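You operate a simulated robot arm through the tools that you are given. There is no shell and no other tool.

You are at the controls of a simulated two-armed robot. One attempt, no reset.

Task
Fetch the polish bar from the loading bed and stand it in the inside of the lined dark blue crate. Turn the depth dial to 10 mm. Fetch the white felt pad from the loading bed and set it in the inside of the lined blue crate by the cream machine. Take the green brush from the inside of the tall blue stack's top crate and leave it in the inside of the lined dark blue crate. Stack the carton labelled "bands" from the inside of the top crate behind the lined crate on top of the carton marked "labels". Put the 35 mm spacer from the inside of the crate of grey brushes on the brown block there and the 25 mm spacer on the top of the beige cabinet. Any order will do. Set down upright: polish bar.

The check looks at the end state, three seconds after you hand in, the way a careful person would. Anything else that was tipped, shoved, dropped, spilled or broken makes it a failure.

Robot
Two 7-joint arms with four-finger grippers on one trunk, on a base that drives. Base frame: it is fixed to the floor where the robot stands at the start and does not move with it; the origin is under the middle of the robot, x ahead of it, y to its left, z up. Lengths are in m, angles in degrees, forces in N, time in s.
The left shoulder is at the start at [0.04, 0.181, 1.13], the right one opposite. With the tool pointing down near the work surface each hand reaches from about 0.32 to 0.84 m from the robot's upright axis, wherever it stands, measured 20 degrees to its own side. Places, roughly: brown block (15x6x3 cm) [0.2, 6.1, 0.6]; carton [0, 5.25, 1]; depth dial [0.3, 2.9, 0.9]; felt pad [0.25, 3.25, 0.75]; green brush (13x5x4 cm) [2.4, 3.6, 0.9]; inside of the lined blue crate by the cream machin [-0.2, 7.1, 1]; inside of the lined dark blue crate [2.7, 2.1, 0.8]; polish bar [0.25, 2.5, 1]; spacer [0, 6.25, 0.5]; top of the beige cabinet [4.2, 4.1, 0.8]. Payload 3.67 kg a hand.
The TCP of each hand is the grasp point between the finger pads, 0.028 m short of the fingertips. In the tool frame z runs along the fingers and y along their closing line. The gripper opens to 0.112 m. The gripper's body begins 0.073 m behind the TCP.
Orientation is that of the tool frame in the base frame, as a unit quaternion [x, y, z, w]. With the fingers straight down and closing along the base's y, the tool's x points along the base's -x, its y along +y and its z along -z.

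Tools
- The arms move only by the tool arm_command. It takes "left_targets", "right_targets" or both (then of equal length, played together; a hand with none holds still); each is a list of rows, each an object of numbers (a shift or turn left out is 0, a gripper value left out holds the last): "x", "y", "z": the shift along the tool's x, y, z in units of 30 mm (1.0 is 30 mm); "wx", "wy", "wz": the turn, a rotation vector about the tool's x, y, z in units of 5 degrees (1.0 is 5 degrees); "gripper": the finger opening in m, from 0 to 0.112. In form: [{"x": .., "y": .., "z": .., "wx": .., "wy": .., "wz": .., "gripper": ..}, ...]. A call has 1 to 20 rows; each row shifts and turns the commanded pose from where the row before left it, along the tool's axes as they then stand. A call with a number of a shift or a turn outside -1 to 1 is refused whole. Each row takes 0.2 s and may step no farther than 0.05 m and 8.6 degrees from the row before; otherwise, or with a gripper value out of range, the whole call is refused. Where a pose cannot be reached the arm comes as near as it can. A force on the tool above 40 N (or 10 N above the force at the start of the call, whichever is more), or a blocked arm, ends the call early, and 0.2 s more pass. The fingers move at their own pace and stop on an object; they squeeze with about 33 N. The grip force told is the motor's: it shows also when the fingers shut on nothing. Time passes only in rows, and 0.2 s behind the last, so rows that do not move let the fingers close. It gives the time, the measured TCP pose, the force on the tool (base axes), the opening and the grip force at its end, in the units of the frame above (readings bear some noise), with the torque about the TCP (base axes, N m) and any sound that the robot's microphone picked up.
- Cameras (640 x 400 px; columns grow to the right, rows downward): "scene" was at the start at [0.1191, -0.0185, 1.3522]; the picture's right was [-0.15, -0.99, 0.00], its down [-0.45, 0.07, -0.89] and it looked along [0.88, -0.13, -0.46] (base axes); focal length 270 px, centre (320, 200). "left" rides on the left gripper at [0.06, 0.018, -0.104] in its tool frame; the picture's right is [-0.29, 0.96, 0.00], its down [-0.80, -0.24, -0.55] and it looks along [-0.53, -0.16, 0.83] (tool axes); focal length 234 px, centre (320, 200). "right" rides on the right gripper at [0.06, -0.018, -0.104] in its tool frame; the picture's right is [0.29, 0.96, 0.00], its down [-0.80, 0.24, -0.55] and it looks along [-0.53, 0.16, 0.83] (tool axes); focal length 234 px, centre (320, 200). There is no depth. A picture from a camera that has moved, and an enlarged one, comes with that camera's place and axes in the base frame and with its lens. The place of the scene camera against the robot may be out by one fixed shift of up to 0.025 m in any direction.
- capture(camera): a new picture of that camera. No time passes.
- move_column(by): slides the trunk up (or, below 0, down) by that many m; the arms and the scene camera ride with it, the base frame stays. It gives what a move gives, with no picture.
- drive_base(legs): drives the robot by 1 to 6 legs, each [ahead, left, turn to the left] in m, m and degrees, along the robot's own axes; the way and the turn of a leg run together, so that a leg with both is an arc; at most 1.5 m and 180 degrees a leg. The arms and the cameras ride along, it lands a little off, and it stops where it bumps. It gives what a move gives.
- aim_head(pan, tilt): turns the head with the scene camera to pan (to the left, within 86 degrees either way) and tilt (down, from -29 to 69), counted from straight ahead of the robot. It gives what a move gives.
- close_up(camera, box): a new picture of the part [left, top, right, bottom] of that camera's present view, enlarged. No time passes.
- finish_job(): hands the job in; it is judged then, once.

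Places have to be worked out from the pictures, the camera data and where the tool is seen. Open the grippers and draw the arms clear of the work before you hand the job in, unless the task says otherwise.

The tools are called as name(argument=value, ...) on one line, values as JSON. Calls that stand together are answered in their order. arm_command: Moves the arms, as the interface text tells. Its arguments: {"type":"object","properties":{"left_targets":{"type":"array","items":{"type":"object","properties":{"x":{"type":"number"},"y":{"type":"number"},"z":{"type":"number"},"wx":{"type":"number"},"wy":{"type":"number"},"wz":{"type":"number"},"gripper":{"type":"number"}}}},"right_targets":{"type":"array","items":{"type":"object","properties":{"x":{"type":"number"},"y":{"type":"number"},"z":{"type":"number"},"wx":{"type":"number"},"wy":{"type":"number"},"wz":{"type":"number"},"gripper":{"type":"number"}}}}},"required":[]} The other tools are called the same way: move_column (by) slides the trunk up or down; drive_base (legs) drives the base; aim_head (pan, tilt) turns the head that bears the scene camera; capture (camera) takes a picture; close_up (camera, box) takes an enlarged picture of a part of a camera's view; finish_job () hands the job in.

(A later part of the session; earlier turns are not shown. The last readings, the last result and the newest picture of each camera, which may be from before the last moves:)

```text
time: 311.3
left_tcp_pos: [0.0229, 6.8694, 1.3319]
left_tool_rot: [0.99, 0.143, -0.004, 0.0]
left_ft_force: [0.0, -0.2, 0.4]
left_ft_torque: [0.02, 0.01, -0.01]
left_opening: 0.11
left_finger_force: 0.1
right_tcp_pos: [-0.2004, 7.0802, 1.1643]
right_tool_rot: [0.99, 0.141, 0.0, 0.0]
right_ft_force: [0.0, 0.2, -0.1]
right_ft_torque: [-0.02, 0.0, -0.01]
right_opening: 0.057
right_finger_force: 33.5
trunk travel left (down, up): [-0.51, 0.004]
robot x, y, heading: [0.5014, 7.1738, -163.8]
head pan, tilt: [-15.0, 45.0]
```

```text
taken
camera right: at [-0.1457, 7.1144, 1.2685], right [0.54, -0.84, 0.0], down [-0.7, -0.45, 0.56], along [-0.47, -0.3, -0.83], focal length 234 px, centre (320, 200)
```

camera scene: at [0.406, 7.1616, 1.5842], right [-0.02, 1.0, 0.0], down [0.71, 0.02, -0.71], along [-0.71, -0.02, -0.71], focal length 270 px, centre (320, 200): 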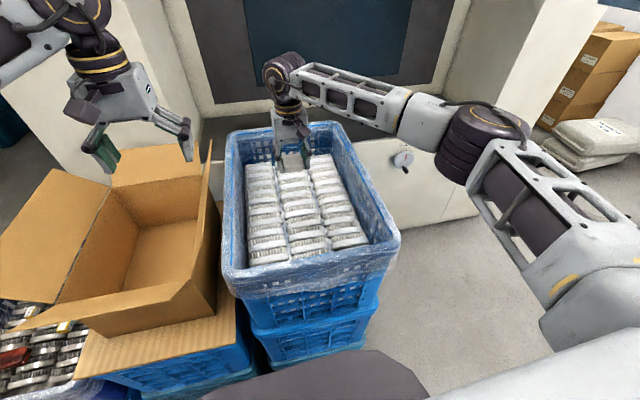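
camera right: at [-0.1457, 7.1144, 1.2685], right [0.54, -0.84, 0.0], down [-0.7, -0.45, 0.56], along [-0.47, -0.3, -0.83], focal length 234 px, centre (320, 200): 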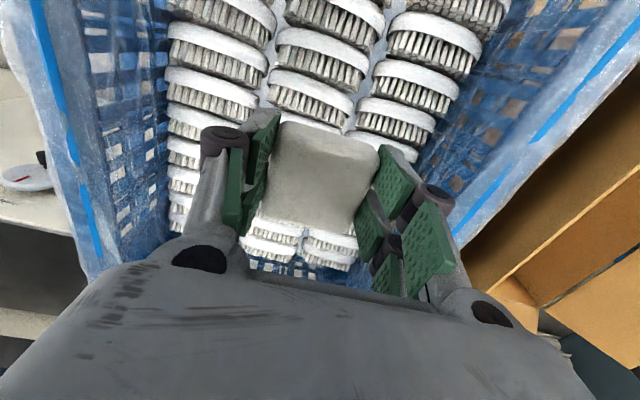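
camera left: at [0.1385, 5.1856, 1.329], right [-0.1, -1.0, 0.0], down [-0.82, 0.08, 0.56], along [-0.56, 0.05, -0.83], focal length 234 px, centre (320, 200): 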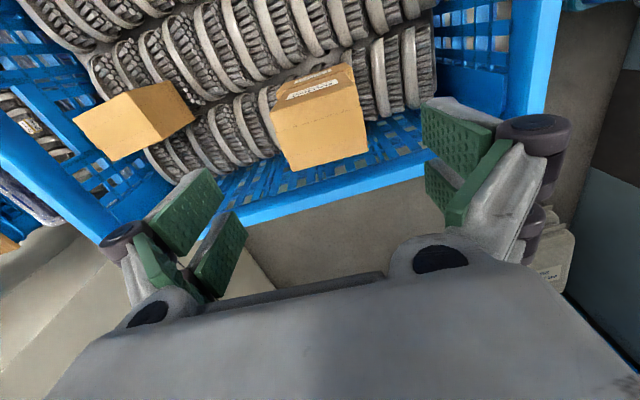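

The pad is over the middle column of brushes. I lower to z ≈ 1.02, then step down until contact.

arm_command(right_targets=[{"z": 0.9}, {"z": 0.9}, {"z": 0.9}, {"z": 0.9}, {"z": 0.6}, {"z": 0.4}, {}])

capture(camera="right")

close_up(camera="scene", box=[220, 100, 400, 250])

```text
time: 312.9
left_tcp_pos: [0.0215, 6.8705, 1.3303]
left_tool_rot: [0.99, 0.143, -0.004, 0.001]
left_ft_force: [1.0, -0.9, 0.1]
left_ft_torque: [0.03, 0.0, 0.01]
left_opening: 0.1098
left_finger_force: 0.1
right_tcp_pos: [-0.1999, 7.0821, 1.0244]
right_tool_rot: [0.99, 0.141, -0.001, 0.0]
right_ft_force: [0.1, -0.2, 0.2]
right_ft_torque: [-0.02, 0.03, 0.05]
right_opening: 0.0565
right_finger_force: 33.0
trunk travel left (down, up): [-0.51, 0.004]
robot x, y, heading: [0.5003, 7.1746, -164.1]
head pan, tilt: [-15.0, 45.0]
```

```text
taken
camera right: at [-0.1473, 7.1149, 1.1299], right [0.54, -0.84, 0.0], down [-0.7, -0.45, 0.55], along [-0.47, -0.3, -0.83], focal length 234 px, centre (320, 200)
```

right: 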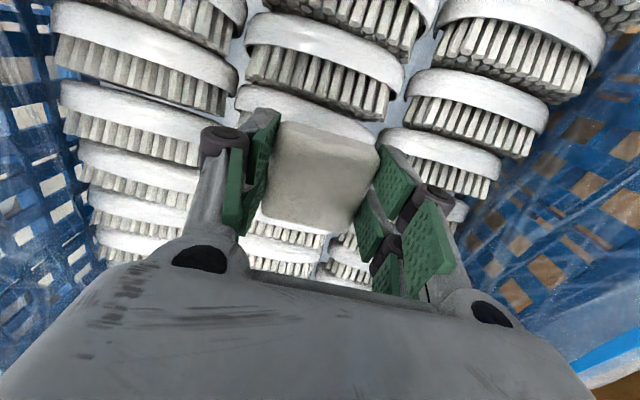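

```text
2.67 times, centred on (310, 175) of scene
camera zoom: at [0.4057, 7.1615, 1.5842], right [-0.02, 1.0, 0.0], down [0.71, 0.02, -0.71], along [-0.71, -0.02, -0.71], focal length 721 px, centre (347, 267)
```

zoom: 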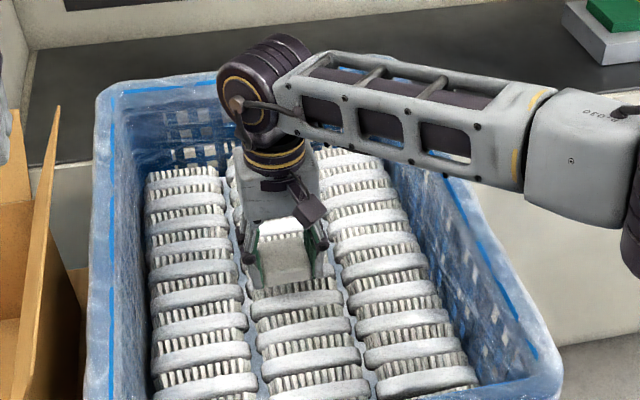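

Not touching yet; I step lower.

arm_command(right_targets=[{"z": 0.25}, {"z": 0.25}, {"z": 0.2}, {}])

```text
time: 313.9
left_tcp_pos: [0.0229, 6.8704, 1.3309]
left_tool_rot: [0.99, 0.142, -0.005, 0.001]
left_ft_force: [0.0, 0.3, 0.2]
left_ft_torque: [0.0, -0.01, 0.0]
left_opening: 0.1099
left_finger_force: 0.1
right_tcp_pos: [-0.1994, 7.0803, 1.0054]
right_tool_rot: [0.99, 0.141, 0.0, 0.0]
right_ft_force: [0.6, -0.5, -0.8]
right_ft_torque: [0.02, 0.02, 0.01]
right_opening: 0.0567
right_finger_force: 32.9
trunk travel left (down, up): [-0.51, 0.004]
robot x, y, heading: [0.4994, 7.1697, -163.6]
head pan, tilt: [-15.0, 45.0]
```

arm_command(right_targets=[{"z": 0.2}, {"z": 0.15}, {"z": 0.15}, {}])

```text
time: 314.8
left_tcp_pos: [0.0231, 6.87, 1.3321]
left_tool_rot: [0.99, 0.143, -0.004, 0.001]
left_ft_force: [-0.3, 0.4, -0.4]
left_ft_torque: [-0.01, -0.04, -0.01]
left_opening: 0.1098
left_finger_force: 0.0
right_tcp_pos: [-0.2032, 7.0773, 0.9983]
right_tool_rot: [0.99, 0.139, -0.005, 0.003]
right_ft_force: [9.3, 4.7, 21.5]
right_ft_torque: [0.24, -0.15, -0.06]
right_opening: 0.0565
right_finger_force: 32.9
trunk travel left (down, up): [-0.51, 0.004]
robot x, y, heading: [0.4976, 7.1732, -163.7]
head pan, tilt: [-15.0, 45.0]
stopped in row 4 (right hand): the force on the tool passed its limit at 41 N (the readings are from after the stop); the commanded pose is now the measured one
```

Contact on the brushes (z 0.998). I ease off slightly and release the pad.

arm_command(right_targets=[{"z": -0.07}, {}, {"gripper": 0.062}, {"gripper": 0.07}, {"gripper": 0.085}, {}, {"z": -0.4}, {"z": -0.7}, {"z": -0.9}, {"z": -0.9}, {"z": -0.9}, {"z": -0.9}, {"z": -0.9}, {"z": -0.9}, {}])

capture(camera="right")

close_up(camera="scene", box=[220, 100, 400, 250])

```text
time: 318.0
left_tcp_pos: [0.0221, 6.8692, 1.3323]
left_tool_rot: [0.99, 0.143, -0.004, 0.001]
left_ft_force: [-0.3, -0.2, -0.7]
left_ft_torque: [0.01, 0.01, 0.0]
left_opening: 0.11
left_finger_force: 0.1
right_tcp_pos: [-0.2004, 7.0808, 1.1927]
right_tool_rot: [0.99, 0.14, -0.004, 0.002]
right_ft_force: [-0.2, 0.2, 0.4]
right_ft_torque: [0.0, 0.02, -0.03]
right_opening: 0.0853
right_finger_force: 0.0
trunk travel left (down, up): [-0.51, 0.004]
robot x, y, heading: [0.5015, 7.1711, -163.8]
head pan, tilt: [-15.0, 45.0]
```

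```text
taken
camera right: at [-0.1471, 7.1149, 1.2957], right [0.54, -0.84, 0.0], down [-0.69, -0.45, 0.56], along [-0.47, -0.31, -0.83], focal length 234 px, centre (320, 200)
```

right: 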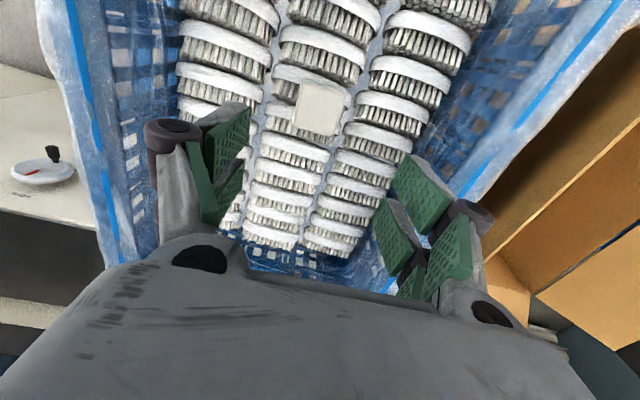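

```text
2.67 times, centred on (310, 175) of scene
camera zoom: at [0.4056, 7.1616, 1.5841], right [-0.02, 1.0, 0.0], down [0.71, 0.02, -0.71], along [-0.71, -0.01, -0.71], focal length 721 px, centre (347, 267)
```

zoom: 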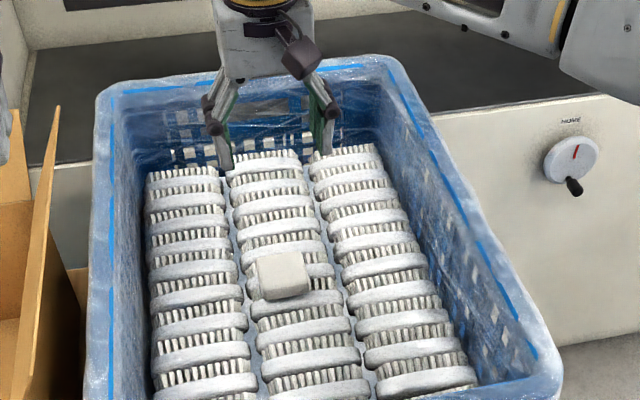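

The pad lies on the brushes in the lined crate. I draw the right hand back up, then slide left to the grey-brush crate.

arm_command(right_targets=[{"z": -0.9}, {"z": -0.9}, {"z": -0.9}, {"z": -0.9}, {"z": -0.9}, {"x": 0.9, "y": -0.8}, {"x": 0.9, "y": -0.8}, {"x": 0.9, "y": -0.8}, {"x": 0.9, "y": -0.8}, {"x": 0.9, "y": -0.8}, {"x": 0.9, "y": -0.8}, {"x": 0.9, "y": -0.8}, {"x": 0.9, "y": -0.5}, {}])

drive_base(legs=[[-0.1, 0.55, 0], [0.02, 0.48, 0]])

aim_head(pan=-10, tilt=50)

capture(camera="scene")

```text
time: 321.0
left_tcp_pos: [0.0216, 6.8689, 1.3304]
left_tool_rot: [0.99, 0.142, -0.005, 0.001]
left_ft_force: [-0.2, -1.3, -0.2]
left_ft_torque: [0.0, 0.0, 0.02]
left_opening: 0.1101
left_finger_force: 0.0
right_tcp_pos: [-0.0439, 7.3157, 1.3245]
right_tool_rot: [0.99, 0.14, -0.004, 0.002]
right_ft_force: [0.4, 0.0, 0.4]
right_ft_torque: [-0.03, -0.02, 0.03]
right_opening: 0.0851
right_finger_force: 0.1
trunk travel left (down, up): [-0.51, 0.004]
robot x, y, heading: [0.5003, 7.1759, -163.8]
head pan, tilt: [-15.0, 45.0]
```

```text
time: 326.8
left_tcp_pos: [0.3872, 5.9092, 1.3323]
left_tool_rot: [0.99, 0.144, -0.004, 0.002]
left_ft_force: [-0.6, -0.2, 1.0]
left_ft_torque: [0.0, -0.03, 0.01]
left_opening: 0.1102
left_finger_force: 0.1
right_tcp_pos: [0.3206, 6.3555, 1.3237]
right_tool_rot: [0.99, 0.141, -0.005, 0.003]
right_ft_force: [-0.1, 0.6, 0.1]
right_ft_torque: [-0.04, 0.0, -0.02]
right_opening: 0.0849
right_finger_force: 0.1
trunk travel left (down, up): [-0.51, 0.004]
robot x, y, heading: [0.8651, 6.2146, -163.7]
head pan, tilt: [-15.0, 45.0]
```

```text
time: 327.4
left_tcp_pos: [0.388, 5.9078, 1.3315]
left_tool_rot: [0.99, 0.143, -0.004, 0.0]
left_ft_force: [0.2, -0.8, 0.5]
left_ft_torque: [-0.05, -0.01, 0.03]
left_opening: 0.11
left_finger_force: 0.0
right_tcp_pos: [0.3204, 6.3536, 1.3245]
right_tool_rot: [0.99, 0.14, -0.004, 0.002]
right_ft_force: [-0.6, -0.8, 0.1]
right_ft_torque: [0.02, 0.01, 0.01]
right_opening: 0.0849
right_finger_force: 0.0
trunk travel left (down, up): [-0.51, 0.004]
robot x, y, heading: [0.864, 6.2139, -163.8]
head pan, tilt: [-10.0, 50.0]
```

```text
taken
camera scene: at [0.7751, 6.1935, 1.5773], right [-0.11, 0.99, 0.0], down [0.76, 0.08, -0.64], along [-0.64, -0.07, -0.77], focal length 270 px, centre (320, 200)
```

scene: 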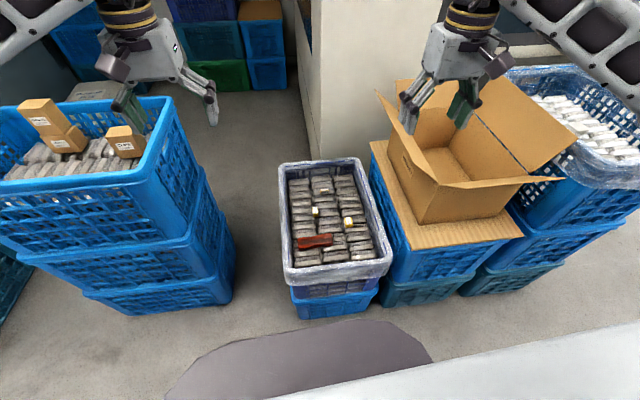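

I have a clear overview of the grey-brush crate. I tuck the right hand back and up, shift the base into place, and lower the trunk so the left hand can reach the crate.

arm_command(right_targets=[{"z": -0.9}, {"z": -0.9}, {"z": -0.9}, {"z": -0.9}, {"z": -0.9}, {"x": 0.85}, {"x": 0.85}, {"x": 0.85}, {"x": 0.85}, {"x": 0.85}, {}])

drive_base(legs=[[0.14, -0.14, 0]])

move_column(by=-0.3)

aim_head(pan=0, tilt=55)

capture(camera="scene")

capture(camera="left")

```text
time: 329.8
left_tcp_pos: [0.3872, 5.9068, 1.332]
left_tool_rot: [0.99, 0.144, -0.005, 0.001]
left_ft_force: [0.8, 0.9, -0.2]
left_ft_torque: [0.0, 0.0, -0.02]
left_opening: 0.1098
left_finger_force: 0.0
right_tcp_pos: [0.4446, 6.3903, 1.4578]
right_tool_rot: [0.99, 0.141, -0.004, 0.002]
right_ft_force: [-0.6, 0.3, -0.2]
right_ft_torque: [0.03, 0.02, -0.02]
right_opening: 0.0851
right_finger_force: 0.1
trunk travel left (down, up): [-0.51, 0.004]
robot x, y, heading: [0.8648, 6.2091, -163.6]
head pan, tilt: [-10.0, 50.0]
```

```text
time: 331.4
left_tcp_pos: [0.2168, 5.9989, 1.3319]
left_tool_rot: [0.99, 0.143, -0.006, -0.001]
left_ft_force: [0.2, -0.2, 0.9]
left_ft_torque: [0.04, 0.07, 0.0]
left_opening: 0.1101
left_finger_force: 0.0
right_tcp_pos: [0.2731, 6.483, 1.4605]
right_tool_rot: [0.99, 0.141, -0.006, 0.001]
right_ft_force: [0.6, -0.1, -0.4]
right_ft_torque: [0.03, 0.08, 0.0]
right_opening: 0.0852
right_finger_force: 0.1
trunk travel left (down, up): [-0.51, 0.004]
robot x, y, heading: [0.6851, 6.3074, -163.7]
head pan, tilt: [-10.0, 50.0]
```

```text
time: 334.4
left_tcp_pos: [0.2121, 6.0018, 1.0321]
left_tool_rot: [0.99, 0.143, -0.004, 0.0]
left_ft_force: [0.2, -0.2, -0.1]
left_ft_torque: [0.01, 0.01, -0.03]
left_opening: 0.11
left_finger_force: 0.1
right_tcp_pos: [0.2697, 6.4851, 1.16]
right_tool_rot: [0.99, 0.141, -0.005, 0.002]
right_ft_force: [-0.3, -0.1, -0.1]
right_ft_torque: [-0.01, -0.01, 0.01]
right_opening: 0.0852
right_finger_force: 0.1
trunk travel left (down, up): [-0.21, 0.304]
robot x, y, heading: [0.6908, 6.3072, -163.5]
head pan, tilt: [-10.0, 50.0]
```

```text
time: 335.1
left_tcp_pos: [0.2122, 6.0023, 1.0325]
left_tool_rot: [0.99, 0.144, -0.004, 0.001]
left_ft_force: [0.6, 0.5, 0.3]
left_ft_torque: [0.0, 0.01, 0.05]
left_opening: 0.1101
left_finger_force: 0.1
right_tcp_pos: [0.2702, 6.4845, 1.1598]
right_tool_rot: [0.99, 0.141, -0.004, 0.002]
right_ft_force: [-0.4, -0.1, -0.4]
right_ft_torque: [0.01, 0.03, -0.01]
right_opening: 0.0851
right_finger_force: 0.1
trunk travel left (down, up): [-0.21, 0.304]
robot x, y, heading: [0.6885, 6.3057, -163.5]
head pan, tilt: [0.0, 55.0]
```

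```text
taken
camera scene: at [0.6077, 6.2763, 1.2718], right [-0.28, 0.96, 0.0], down [0.79, 0.23, -0.57], along [-0.55, -0.16, -0.82], focal length 270 px, centre (320, 200)
```

scene: 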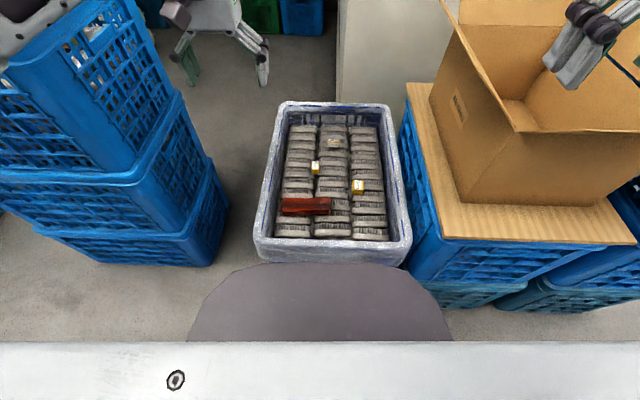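

```text
taken
camera left: at [0.2756, 6.0017, 1.1364], right [0.0, -1.0, 0.0], down [-0.83, 0.0, 0.56], along [-0.56, 0.0, -0.83], focal length 234 px, centre (320, 200)
```

left: 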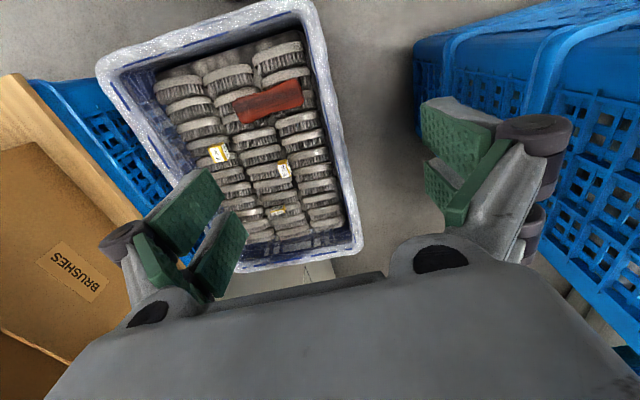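

Now I have both views of the crate contents. I zoom in on the spacers and block.

close_up(camera="scene", box=[260, 110, 420, 250])

close_up(camera="left", box=[180, 70, 340, 230])

```text
2.86 times, centred on (340, 180) of scene
camera zoom: at [0.6077, 6.2763, 1.2718], right [-0.28, 0.96, 0.0], down [0.79, 0.23, -0.57], along [-0.55, -0.16, -0.82], focal length 772 px, centre (263, 257)
```

zoom: 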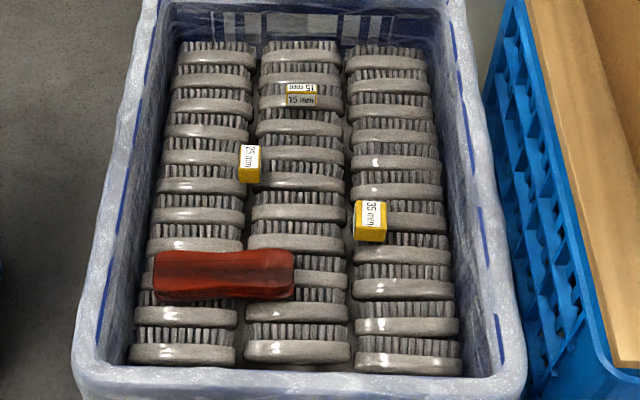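

```text
2.50 times, centred on (260, 150) of left
camera zoom: at [0.2756, 6.0017, 1.1364], right [0.0, -1.0, 0.0], down [-0.83, 0.0, 0.56], along [-0.56, 0.0, -0.83], focal length 585 px, centre (470, 325)
```

zoom: 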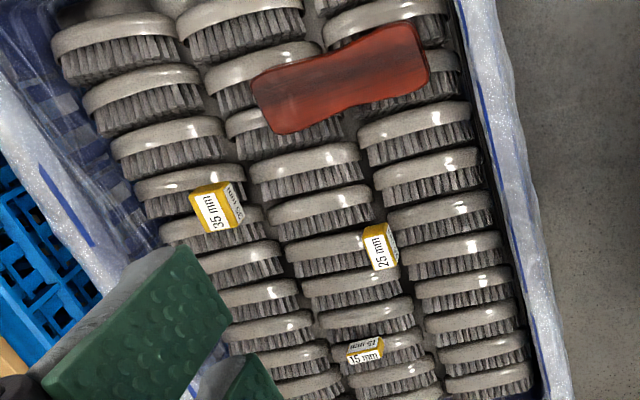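

The 35 mm spacer is at about (0.068, 6.238, 0.62), the 25 mm at (0.031, 6.089, 0.625) and the block at (0.18, 6.107). I move the left hand over the 35 mm spacer and lower to z ≈ 0.80 for a closer look.

arm_command(left_targets=[{"x": -0.263, "y": -0.99}, {"x": -0.263, "y": -0.99}, {"x": -0.263, "y": -0.99}, {"x": -0.263, "y": -0.99}, {"x": -0.263, "y": -0.99}, {"x": -0.263, "y": -0.99}, {"x": -0.263, "y": -0.99}, {"x": -0.263, "y": -0.99}, {"x": -0.263, "y": -0.99}, {"z": 0.9, "gripper": 0.08}, {"z": 0.9}, {"z": 0.9}, {"z": 0.9}, {"z": 0.9}, {"z": 0.9}, {"z": 0.9}, {"z": 0.9}, {}])

capture(camera="left")

capture(camera="scene")

```text
time: 338.9
left_tcp_pos: [0.0669, 6.2385, 0.818]
left_tool_rot: [0.99, 0.143, -0.005, 0.0]
left_ft_force: [-0.1, 0.3, 0.7]
left_ft_torque: [-0.01, -0.01, -0.01]
left_opening: 0.0799
left_finger_force: 0.0
right_tcp_pos: [0.2695, 6.4848, 1.1597]
right_tool_rot: [0.99, 0.14, -0.005, 0.003]
right_ft_force: [0.5, 0.5, -0.3]
right_ft_torque: [-0.01, -0.03, 0.02]
right_opening: 0.0851
right_finger_force: 0.1
trunk travel left (down, up): [-0.21, 0.304]
robot x, y, heading: [0.686, 6.3043, -163.7]
head pan, tilt: [0.0, 55.0]
```

```text
taken
camera left: at [0.1302, 6.2372, 0.9214], right [0.0, -1.0, 0.0], down [-0.83, 0.01, 0.56], along [-0.56, 0.0, -0.83], focal length 234 px, centre (320, 200)
```

left: 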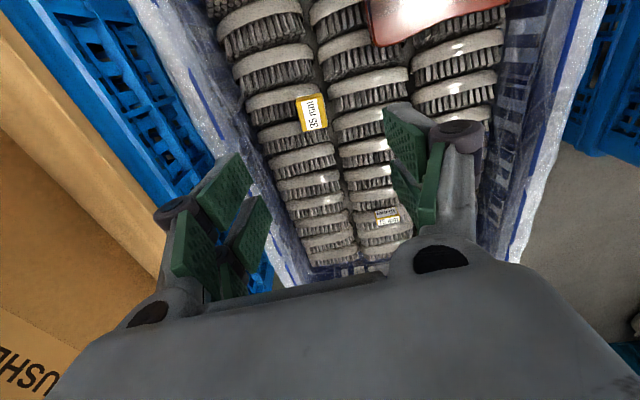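

```text
taken
camera scene: at [0.608, 6.2764, 1.2719], right [-0.28, 0.96, 0.0], down [0.79, 0.23, -0.57], along [-0.55, -0.16, -0.82], focal length 270 px, centre (320, 200)
```

scene: 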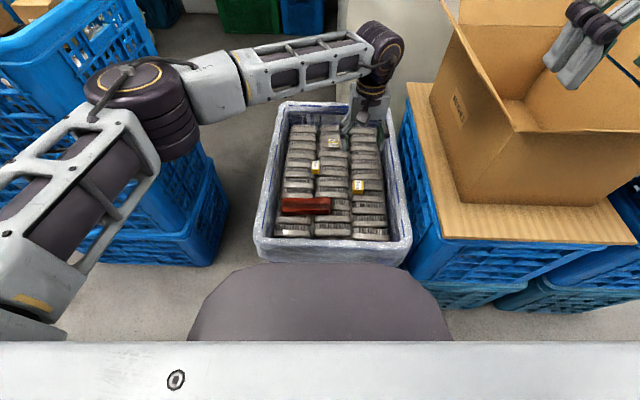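

close_up(camera="left", box=[270, 70, 370, 150])

close_up(camera="scene", box=[270, 130, 400, 240])

```text
5.00 times, centred on (320, 110) of left
camera zoom: at [0.1302, 6.2372, 0.9214], right [0.0, -1.0, 0.0], down [-0.83, 0.01, 0.56], along [-0.56, 0.0, -0.83], focal length 1171 px, centre (320, 650)
```

zoom: 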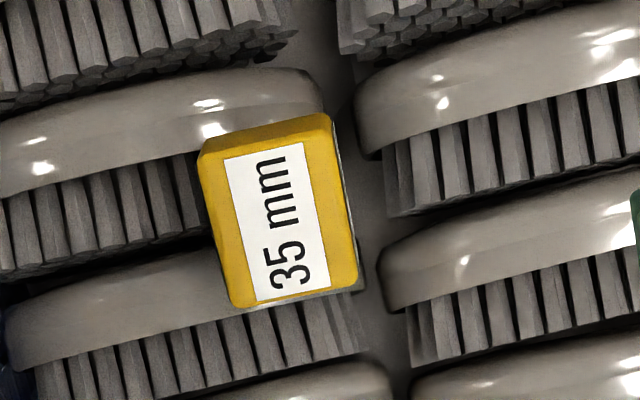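

```text
3.64 times, centred on (335, 185) of scene
camera zoom: at [0.608, 6.2764, 1.2719], right [-0.28, 0.96, 0.0], down [0.79, 0.23, -0.57], along [-0.55, -0.16, -0.82], focal length 983 px, centre (266, 254)
```

zoom: 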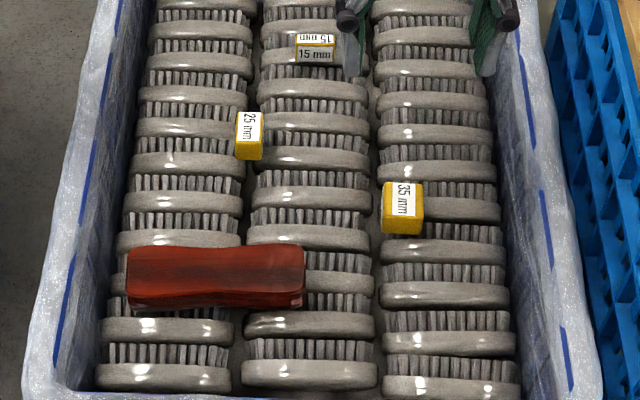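

The 35 mm spacer's top is about 33 × 38 mm at (0.0545, 6.2475, 0.607), turned about 4° from the hand. I align, descend and grip it.

arm_command(left_targets=[{"x": -0.31, "y": -0.405, "wz": 0.85, "gripper": 0.062}, {"z": 0.9}, {"z": 0.9}, {"z": 0.9}, {"z": 0.9}, {"z": 0.9}, {"z": 0.9}, {"z": 0.6}, {"z": 0.4}, {}])

capture(camera="left")

close_up(camera="scene", box=[290, 110, 410, 220])

```text
time: 341.1
left_tcp_pos: [0.0537, 6.2454, 0.6269]
left_tool_rot: [0.994, 0.105, -0.004, 0.0]
left_ft_force: [0.7, 0.5, 0.5]
left_ft_torque: [-0.01, 0.0, 0.01]
left_opening: 0.0621
left_finger_force: 0.1
right_tcp_pos: [0.2707, 6.4856, 1.1594]
right_tool_rot: [0.99, 0.141, -0.005, 0.003]
right_ft_force: [1.9, -0.2, -0.2]
right_ft_torque: [0.03, -0.01, 0.02]
right_opening: 0.0852
right_finger_force: 0.1
trunk travel left (down, up): [-0.21, 0.304]
robot x, y, heading: [0.6884, 6.3032, -163.8]
head pan, tilt: [0.0, 55.0]
```

```text
taken
camera left: at [0.1161, 6.2405, 0.7291], right [-0.08, -1.0, 0.0], down [-0.83, 0.07, 0.56], along [-0.56, 0.04, -0.83], focal length 234 px, centre (320, 200)
```

left: 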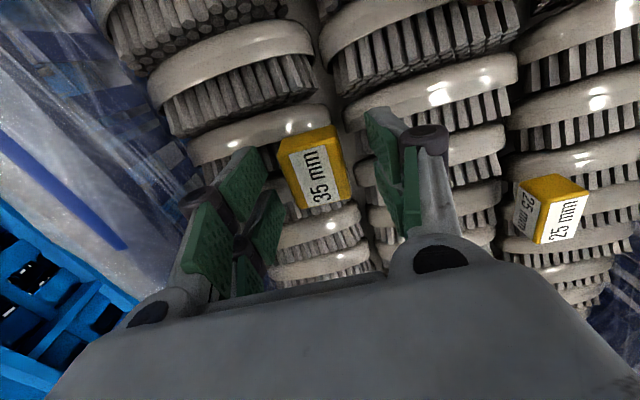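

```text
3.64 times, centred on (350, 165) of scene
camera zoom: at [0.6078, 6.2763, 1.2718], right [-0.28, 0.96, 0.0], down [0.79, 0.23, -0.57], along [-0.55, -0.16, -0.82], focal length 983 px, centre (211, 327)
```

zoom: 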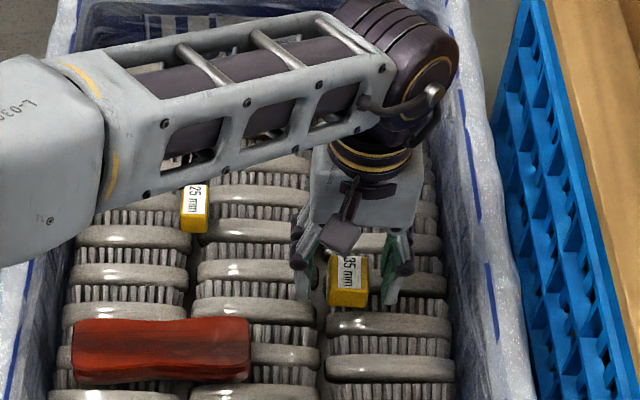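

The spacer is centred between the fingers. I descend 9 mm more and close.

arm_command(left_targets=[{"x": 0.08, "z": 0.2}, {"z": 0.12}, {}, {"gripper": 0.0}, {}, {}, {}])

capture(camera="left")

```text
time: 342.7
left_tcp_pos: [0.0559, 6.2473, 0.6149]
left_tool_rot: [0.994, 0.107, -0.005, 0.001]
left_ft_force: [-0.2, 0.2, 1.6]
left_ft_torque: [0.01, -0.01, -0.01]
left_opening: 0.0346
left_finger_force: 32.6
right_tcp_pos: [0.2705, 6.4851, 1.1593]
right_tool_rot: [0.99, 0.141, -0.005, 0.002]
right_ft_force: [-0.3, -0.5, -0.2]
right_ft_torque: [0.0, -0.01, 0.02]
right_opening: 0.0852
right_finger_force: 0.0
trunk travel left (down, up): [-0.21, 0.304]
robot x, y, heading: [0.686, 6.3067, -163.9]
head pan, tilt: [0.0, 55.0]
```

```text
taken
camera left: at [0.1183, 6.2417, 0.7198], right [-0.08, -1.0, 0.0], down [-0.83, 0.07, 0.56], along [-0.56, 0.04, -0.83], focal length 234 px, centre (320, 200)
```

left: 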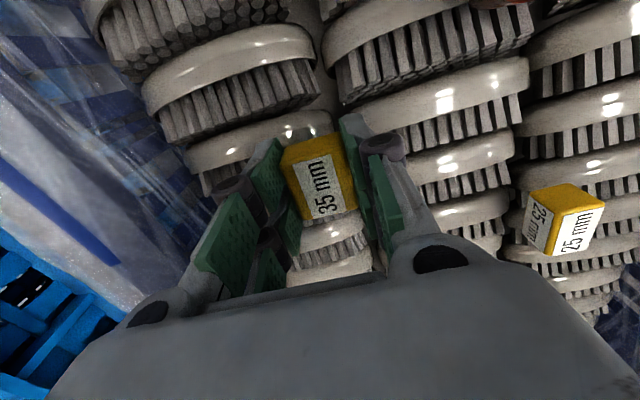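

35 mm spacer gripped (34.6 mm). I lift it and move over the brown block.

arm_command(left_targets=[{"z": -0.5}, {"z": -0.9}, {"z": -0.9}, {"z": -0.9}, {"z": -0.9}, {"z": -0.9}, {"z": -0.9}, {"x": 0.483, "y": 0.894}, {"x": 0.483, "y": 0.894}, {"x": 0.483, "y": 0.894}, {"x": 0.483, "y": 0.894}, {"x": 0.483, "y": 0.894}, {"x": 0.483, "y": 0.894}, {}])

capture(camera="left")

close_up(camera="scene", box=[250, 110, 410, 250])

```text
time: 345.7
left_tcp_pos: [0.1746, 6.1097, 0.7934]
left_tool_rot: [0.994, 0.106, -0.005, 0.001]
left_ft_force: [0.8, -0.4, -1.1]
left_ft_torque: [-0.01, -0.04, -0.01]
left_opening: 0.0345
left_finger_force: 33.2
right_tcp_pos: [0.27, 6.4855, 1.1583]
right_tool_rot: [0.99, 0.14, -0.005, 0.003]
right_ft_force: [-0.5, -0.1, -0.4]
right_ft_torque: [-0.05, -0.02, -0.03]
right_opening: 0.0853
right_finger_force: 0.1
trunk travel left (down, up): [-0.21, 0.304]
robot x, y, heading: [0.688, 6.3073, -163.8]
head pan, tilt: [0.0, 55.0]
```

```text
taken
camera left: at [0.2389, 6.1045, 0.8962], right [-0.08, -1.0, 0.0], down [-0.83, 0.07, 0.56], along [-0.56, 0.04, -0.83], focal length 234 px, centre (320, 200)
```

left: 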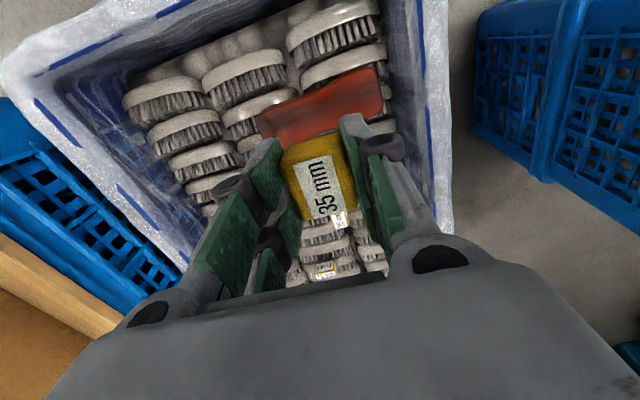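

```text
2.86 times, centred on (330, 180) of scene
camera zoom: at [0.6072, 6.277, 1.2718], right [-0.28, 0.96, 0.0], down [0.79, 0.23, -0.57], along [-0.55, -0.16, -0.82], focal length 772 px, centre (291, 257)
```

zoom: 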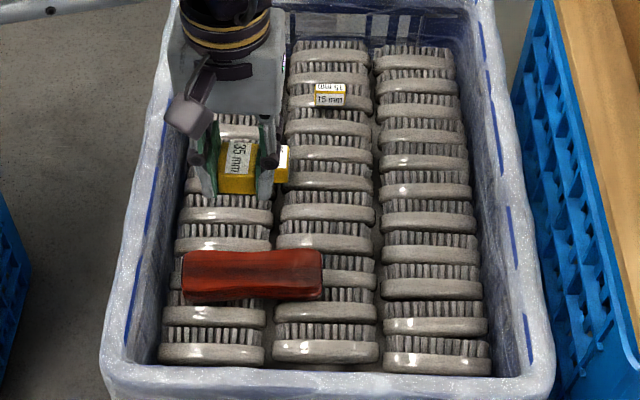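

The block is visible beyond the held spacer. I zoom in to locate it.

close_up(camera="left", box=[240, 50, 400, 150])

```text
4.00 times, centred on (320, 100) of left
camera zoom: at [0.2389, 6.1045, 0.8962], right [-0.08, -1.0, 0.0], down [-0.83, 0.07, 0.56], along [-0.56, 0.04, -0.83], focal length 937 px, centre (320, 600)
```

zoom: 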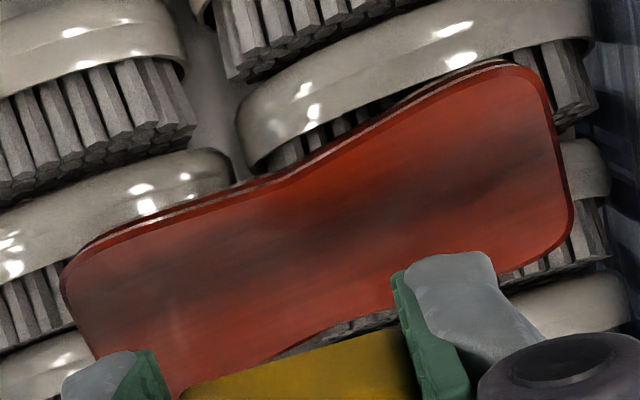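

Block top centre is (0.1725, 6.113, 0.604), aligned with the hand. I lower the spacer to just above it, then step down to contact.

arm_command(left_targets=[{"x": -0.04, "y": -0.12, "z": 0.9}, {"z": 0.9}, {"z": 0.9}, {"z": 0.9}, {"z": 0.6}, {}])

capture(camera="left")

close_up(camera="scene", box=[270, 150, 350, 230])

```text
time: 347.1
left_tcp_pos: [0.1744, 6.1114, 0.666]
left_tool_rot: [0.994, 0.106, -0.004, 0.001]
left_ft_force: [-1.1, -0.8, -0.3]
left_ft_torque: [0.05, 0.0, -0.02]
left_opening: 0.0345
left_finger_force: 33.1
right_tcp_pos: [0.27, 6.4843, 1.1588]
right_tool_rot: [0.99, 0.141, -0.005, 0.002]
right_ft_force: [-1.2, -0.1, 0.0]
right_ft_torque: [0.0, 0.03, -0.02]
right_opening: 0.085
right_finger_force: 0.1
trunk travel left (down, up): [-0.21, 0.304]
robot x, y, heading: [0.6845, 6.3034, -163.6]
head pan, tilt: [0.0, 55.0]
```

```text
taken
camera left: at [0.2362, 6.1068, 0.7697], right [-0.08, -1.0, 0.0], down [-0.83, 0.07, 0.56], along [-0.56, 0.04, -0.83], focal length 234 px, centre (320, 200)
```

left: 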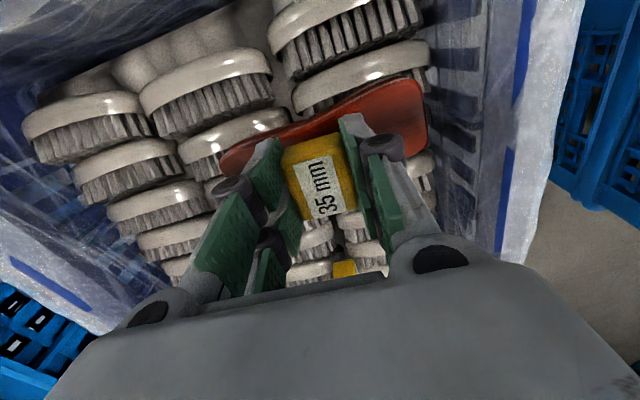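

```text
5.00 times, centred on (310, 190) of scene
camera zoom: at [0.6078, 6.2763, 1.2718], right [-0.28, 0.96, 0.0], down [0.79, 0.23, -0.57], along [-0.55, -0.16, -0.82], focal length 1352 px, centre (370, 250)
```

zoom: 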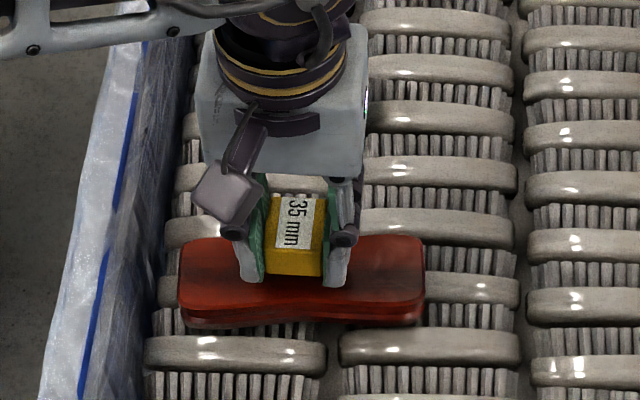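

The spacer is slightly near-side of the waist, so I shift it 5 mm away from me and step down.

arm_command(left_targets=[{"x": -0.18}, {"z": 0.2}, {"z": 0.2}, {"z": 0.15}, {}])

```text
time: 348.3
left_tcp_pos: [0.1665, 6.1096, 0.6496]
left_tool_rot: [0.994, 0.106, -0.005, 0.0]
left_ft_force: [1.0, 0.1, -0.7]
left_ft_torque: [0.02, 0.01, 0.01]
left_opening: 0.0345
left_finger_force: 32.6
right_tcp_pos: [0.2711, 6.4853, 1.1591]
right_tool_rot: [0.99, 0.141, -0.005, 0.003]
right_ft_force: [-0.8, 0.6, -0.3]
right_ft_torque: [-0.01, 0.0, -0.02]
right_opening: 0.085
right_finger_force: 0.1
trunk travel left (down, up): [-0.21, 0.304]
robot x, y, heading: [0.6891, 6.3081, -163.7]
head pan, tilt: [0.0, 55.0]
```

arm_command(left_targets=[{"z": 0.12}, {"z": 0.12}, {}])

close_up(camera="scene", box=[270, 160, 350, 220])

```text
time: 349.1
left_tcp_pos: [0.1676, 6.111, 0.6422]
left_tool_rot: [0.994, 0.106, -0.004, 0.001]
left_ft_force: [-0.3, 0.6, -0.6]
left_ft_torque: [-0.01, -0.01, -0.01]
left_opening: 0.0347
left_finger_force: 32.7
right_tcp_pos: [0.2698, 6.4851, 1.1597]
right_tool_rot: [0.99, 0.141, -0.004, 0.002]
right_ft_force: [0.3, 0.3, -0.1]
right_ft_torque: [-0.01, 0.0, -0.02]
right_opening: 0.0852
right_finger_force: 0.0
trunk travel left (down, up): [-0.21, 0.304]
robot x, y, heading: [0.6923, 6.3053, -163.8]
head pan, tilt: [0.0, 55.0]
```

```text
6.67 times, centred on (310, 190) of scene
camera zoom: at [0.6077, 6.2762, 1.2718], right [-0.28, 0.96, 0.0], down [0.79, 0.23, -0.57], along [-0.55, -0.16, -0.82], focal length 1802 px, centre (387, 267)
```

zoom: 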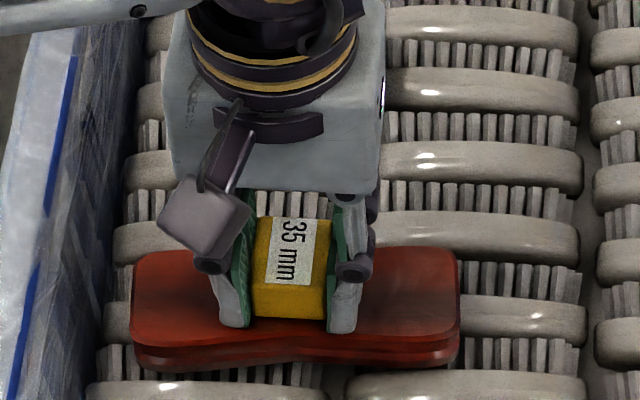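

Very close to the block's top now. Tiny steps to contact.

arm_command(left_targets=[{"z": 0.08}, {"z": 0.08}, {}])

```text
time: 349.9
left_tcp_pos: [0.1665, 6.1098, 0.6417]
left_tool_rot: [0.994, 0.106, -0.007, 0.0]
left_ft_force: [3.5, -3.1, 30.4]
left_ft_torque: [-0.04, -0.32, 0.02]
left_opening: 0.0346
left_finger_force: 33.5
right_tcp_pos: [0.2737, 6.4858, 1.1597]
right_tool_rot: [0.99, 0.141, -0.006, 0.003]
right_ft_force: [-0.7, 0.5, -0.7]
right_ft_torque: [0.03, -0.01, 0.0]
right_opening: 0.0847
right_finger_force: 0.1
trunk travel left (down, up): [-0.21, 0.304]
robot x, y, heading: [0.6841, 6.3055, -163.4]
head pan, tilt: [0.0, 55.0]
```

Contact (30 N). I relax the press, then release and rise.

arm_command(left_targets=[{"z": -0.13}, {}, {"gripper": 0.038}, {"gripper": 0.044}, {"gripper": 0.055}, {"gripper": 0.06}, {}, {"z": -0.4}, {"z": -0.7}, {"z": -0.9}, {"z": -0.9}, {"z": -0.9}, {"z": -0.9}, {}])

capture(camera="left")

close_up(camera="scene", box=[260, 130, 380, 230])

```text
time: 352.9
left_tcp_pos: [0.1684, 6.111, 0.7815]
left_tool_rot: [0.994, 0.106, -0.004, 0.0]
left_ft_force: [0.3, -0.5, 0.6]
left_ft_torque: [-0.03, -0.03, 0.01]
left_opening: 0.0601
left_finger_force: 0.1
right_tcp_pos: [0.2705, 6.485, 1.1593]
right_tool_rot: [0.99, 0.141, -0.004, 0.002]
right_ft_force: [0.0, -0.5, 0.9]
right_ft_torque: [-0.03, -0.02, 0.02]
right_opening: 0.085
right_finger_force: 0.1
trunk travel left (down, up): [-0.21, 0.304]
robot x, y, heading: [0.6895, 6.3054, -163.6]
head pan, tilt: [0.0, 55.0]
```

```text
taken
camera left: at [0.2315, 6.1053, 0.8864], right [-0.08, -1.0, 0.0], down [-0.83, 0.07, 0.56], along [-0.56, 0.04, -0.83], focal length 234 px, centre (320, 200)
```

left: 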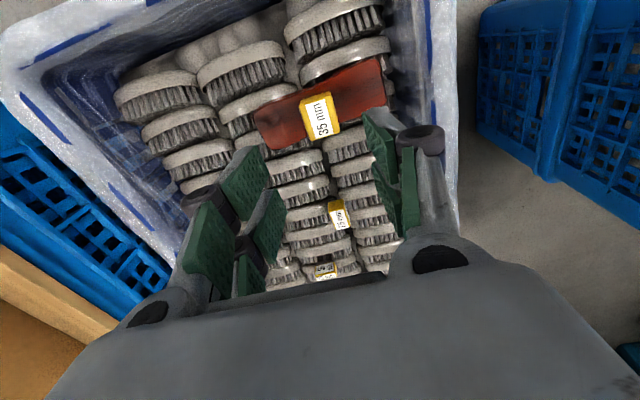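

```text
4.00 times, centred on (320, 180) of scene
camera zoom: at [0.6075, 6.2761, 1.2718], right [-0.28, 0.96, 0.0], down [0.79, 0.23, -0.57], along [-0.55, -0.16, -0.82], focal length 1082 px, centre (320, 280)
```

zoom: 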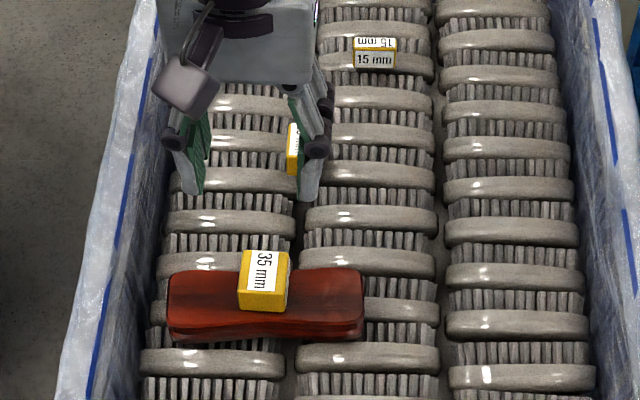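

The 35 mm spacer sits on the block. Now the 25 mm one; I zoom in.

close_up(camera="left", box=[290, 180, 390, 260])

```text
5.00 times, centred on (340, 220) of left
camera zoom: at [0.2315, 6.1053, 0.8864], right [-0.08, -1.0, 0.0], down [-0.83, 0.07, 0.56], along [-0.56, 0.04, -0.83], focal length 1171 px, centre (220, 100)
```

zoom: 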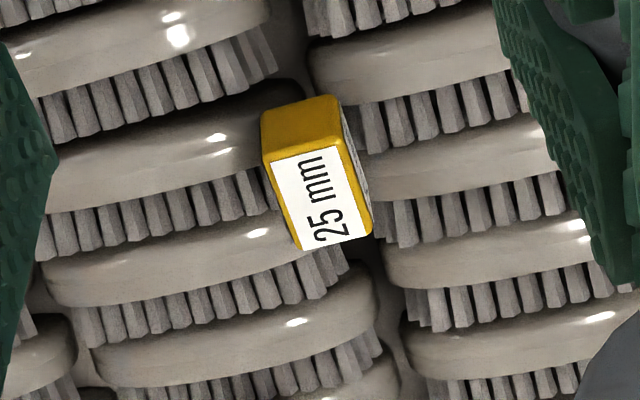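

25 mm spacer: about 25 × 37 mm on top, aligned with the hand, near (0.012, 6.093, 0.606). I move above it and check.

arm_command(left_targets=[{"x": -0.87, "y": -0.085}, {"x": -0.87, "y": -0.085}, {"x": -0.87, "y": -0.085}, {"x": -0.87, "y": -0.085}, {"x": -0.87, "y": -0.085}, {"x": -0.87, "y": -0.085}, {"z": 0.8}, {}])

close_up(camera="left", box=[260, 70, 380, 160])

capture(camera="left")

```text
time: 354.7
left_tcp_pos: [0.013, 6.093, 0.7595]
left_tool_rot: [0.994, 0.106, -0.005, 0.001]
left_ft_force: [-0.3, -0.1, 0.0]
left_ft_torque: [-0.03, 0.01, -0.01]
left_opening: 0.0602
left_finger_force: 0.0
right_tcp_pos: [0.2716, 6.4849, 1.16]
right_tool_rot: [0.99, 0.141, -0.005, 0.003]
right_ft_force: [0.0, -0.2, 0.4]
right_ft_torque: [-0.01, -0.01, 0.03]
right_opening: 0.0846
right_finger_force: 0.0
trunk travel left (down, up): [-0.21, 0.304]
robot x, y, heading: [0.6903, 6.3066, -163.8]
head pan, tilt: [0.0, 55.0]
```

```text
4.44 times, centred on (320, 115) of left
camera zoom: at [0.0747, 6.0885, 0.8641], right [-0.08, -1.0, 0.0], down [-0.83, 0.07, 0.56], along [-0.56, 0.04, -0.83], focal length 1041 px, centre (320, 578)
```

zoom: 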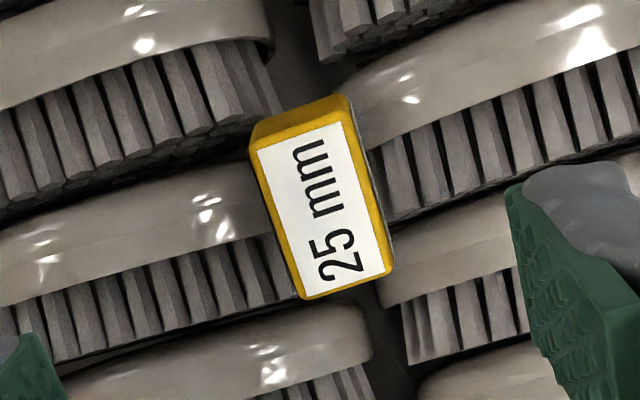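

```text
taken
camera left: at [0.0747, 6.0885, 0.8641], right [-0.08, -1.0, 0.0], down [-0.83, 0.07, 0.56], along [-0.56, 0.04, -0.83], focal length 234 px, centre (320, 200)
```

left: 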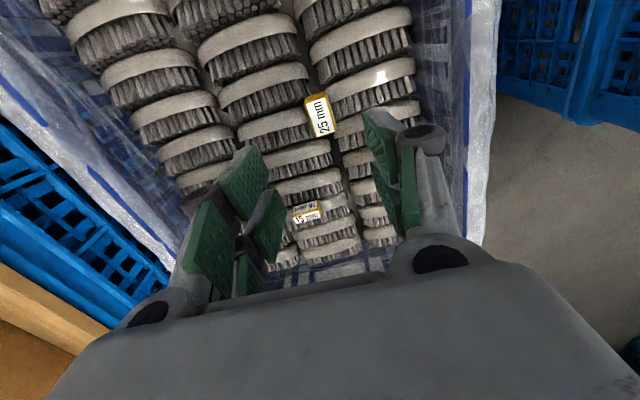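

Spacer's top centre (0.0105, 6.0925), right under the hand. I descend to the same height as before and grip.

arm_command(left_targets=[{"x": -0.08, "z": 0.9, "gripper": 0.052}, {"z": 0.9}, {"z": 0.9}, {"z": 0.9}, {"z": 0.6}, {"z": 0.4}, {"z": 0.2}, {}, {"gripper": 0.0}, {}, {}, {}])

capture(camera="left")

```text
time: 357.3
left_tcp_pos: [0.0106, 6.0908, 0.6162]
left_tool_rot: [0.994, 0.106, -0.005, 0.001]
left_ft_force: [0.1, 0.0, 1.5]
left_ft_torque: [-0.03, -0.02, 0.01]
left_opening: 0.0241
left_finger_force: 33.0
right_tcp_pos: [0.2696, 6.4841, 1.1598]
right_tool_rot: [0.99, 0.141, -0.004, 0.004]
right_ft_force: [0.6, 0.3, 0.2]
right_ft_torque: [0.0, -0.02, -0.03]
right_opening: 0.0849
right_finger_force: 0.2
trunk travel left (down, up): [-0.21, 0.304]
robot x, y, heading: [0.6893, 6.3089, -163.6]
head pan, tilt: [0.0, 55.0]
```

```text
taken
camera left: at [0.0737, 6.0866, 0.7198], right [-0.08, -1.0, 0.0], down [-0.83, 0.07, 0.56], along [-0.56, 0.04, -0.83], focal length 234 px, centre (320, 200)
```

left: 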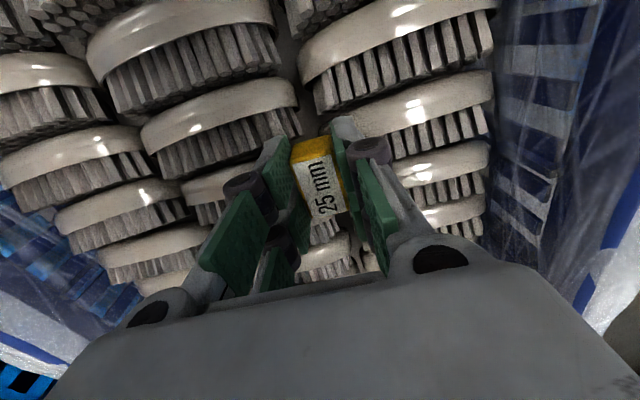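

25 mm spacer gripped. I lift it out, draw it back, and raise the trunk.

arm_command(left_targets=[{"z": -0.5}, {"z": -0.9}, {"z": -0.9}, {"z": -0.9}, {"z": -0.9}, {"z": -0.9}, {"z": -0.9}, {"z": -0.9}, {"z": -0.9}, {"z": -0.9}, {"z": -0.9}, {"x": 0.8, "y": 0.7}, {"x": 0.8, "y": 0.7}, {"x": 0.8, "y": 0.7}, {"x": 0.8, "y": 0.7}, {"x": 0.8, "y": 0.7}, {}])

move_column(by=0.3)

capture(camera="left")

capture(camera="scene")

```text
time: 360.9
left_tcp_pos: [0.1498, 6.0152, 0.9006]
left_tool_rot: [0.994, 0.106, -0.004, 0.001]
left_ft_force: [-0.6, 0.4, -0.5]
left_ft_torque: [-0.01, 0.01, -0.02]
left_opening: 0.0244
left_finger_force: 33.0
right_tcp_pos: [0.2695, 6.4849, 1.1593]
right_tool_rot: [0.99, 0.141, -0.005, 0.002]
right_ft_force: [-0.5, -0.2, 0.0]
right_ft_torque: [-0.05, -0.02, 0.03]
right_opening: 0.085
right_finger_force: 0.0
trunk travel left (down, up): [-0.21, 0.304]
robot x, y, heading: [0.6885, 6.308, -163.6]
head pan, tilt: [0.0, 55.0]
```

```text
time: 363.9
left_tcp_pos: [0.1489, 6.0152, 1.199]
left_tool_rot: [0.994, 0.106, -0.004, 0.0]
left_ft_force: [-0.3, 0.0, 0.7]
left_ft_torque: [0.01, 0.0, 0.01]
left_opening: 0.0245
left_finger_force: 33.2
right_tcp_pos: [0.2703, 6.4851, 1.4585]
right_tool_rot: [0.99, 0.141, -0.005, 0.002]
right_ft_force: [0.6, 0.4, 0.1]
right_ft_torque: [-0.01, 0.01, -0.02]
right_opening: 0.0849
right_finger_force: 0.1
trunk travel left (down, up): [-0.51, 0.004]
robot x, y, heading: [0.6871, 6.3089, -163.7]
head pan, tilt: [0.0, 55.0]
```

```text
taken
camera left: at [0.2125, 6.0098, 1.3033], right [-0.08, -1.0, 0.0], down [-0.83, 0.07, 0.56], along [-0.56, 0.04, -0.83], focal length 234 px, centre (320, 200)
```

left: 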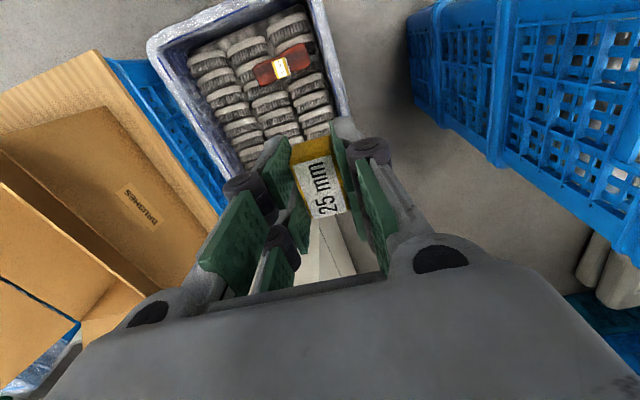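

```text
taken
camera scene: at [0.6076, 6.2762, 1.5709], right [-0.28, 0.96, 0.0], down [0.79, 0.23, -0.57], along [-0.55, -0.16, -0.82], focal length 270 px, centre (320, 200)
```

scene: 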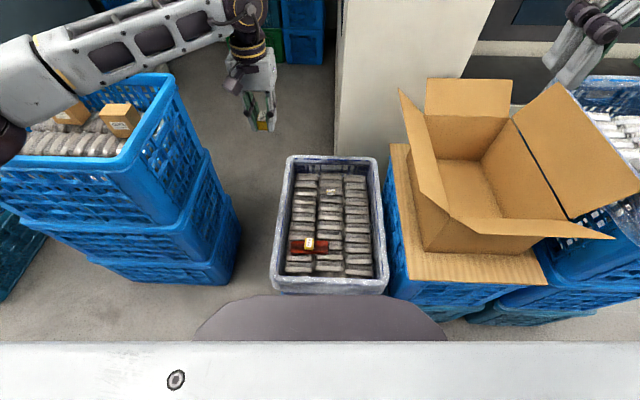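

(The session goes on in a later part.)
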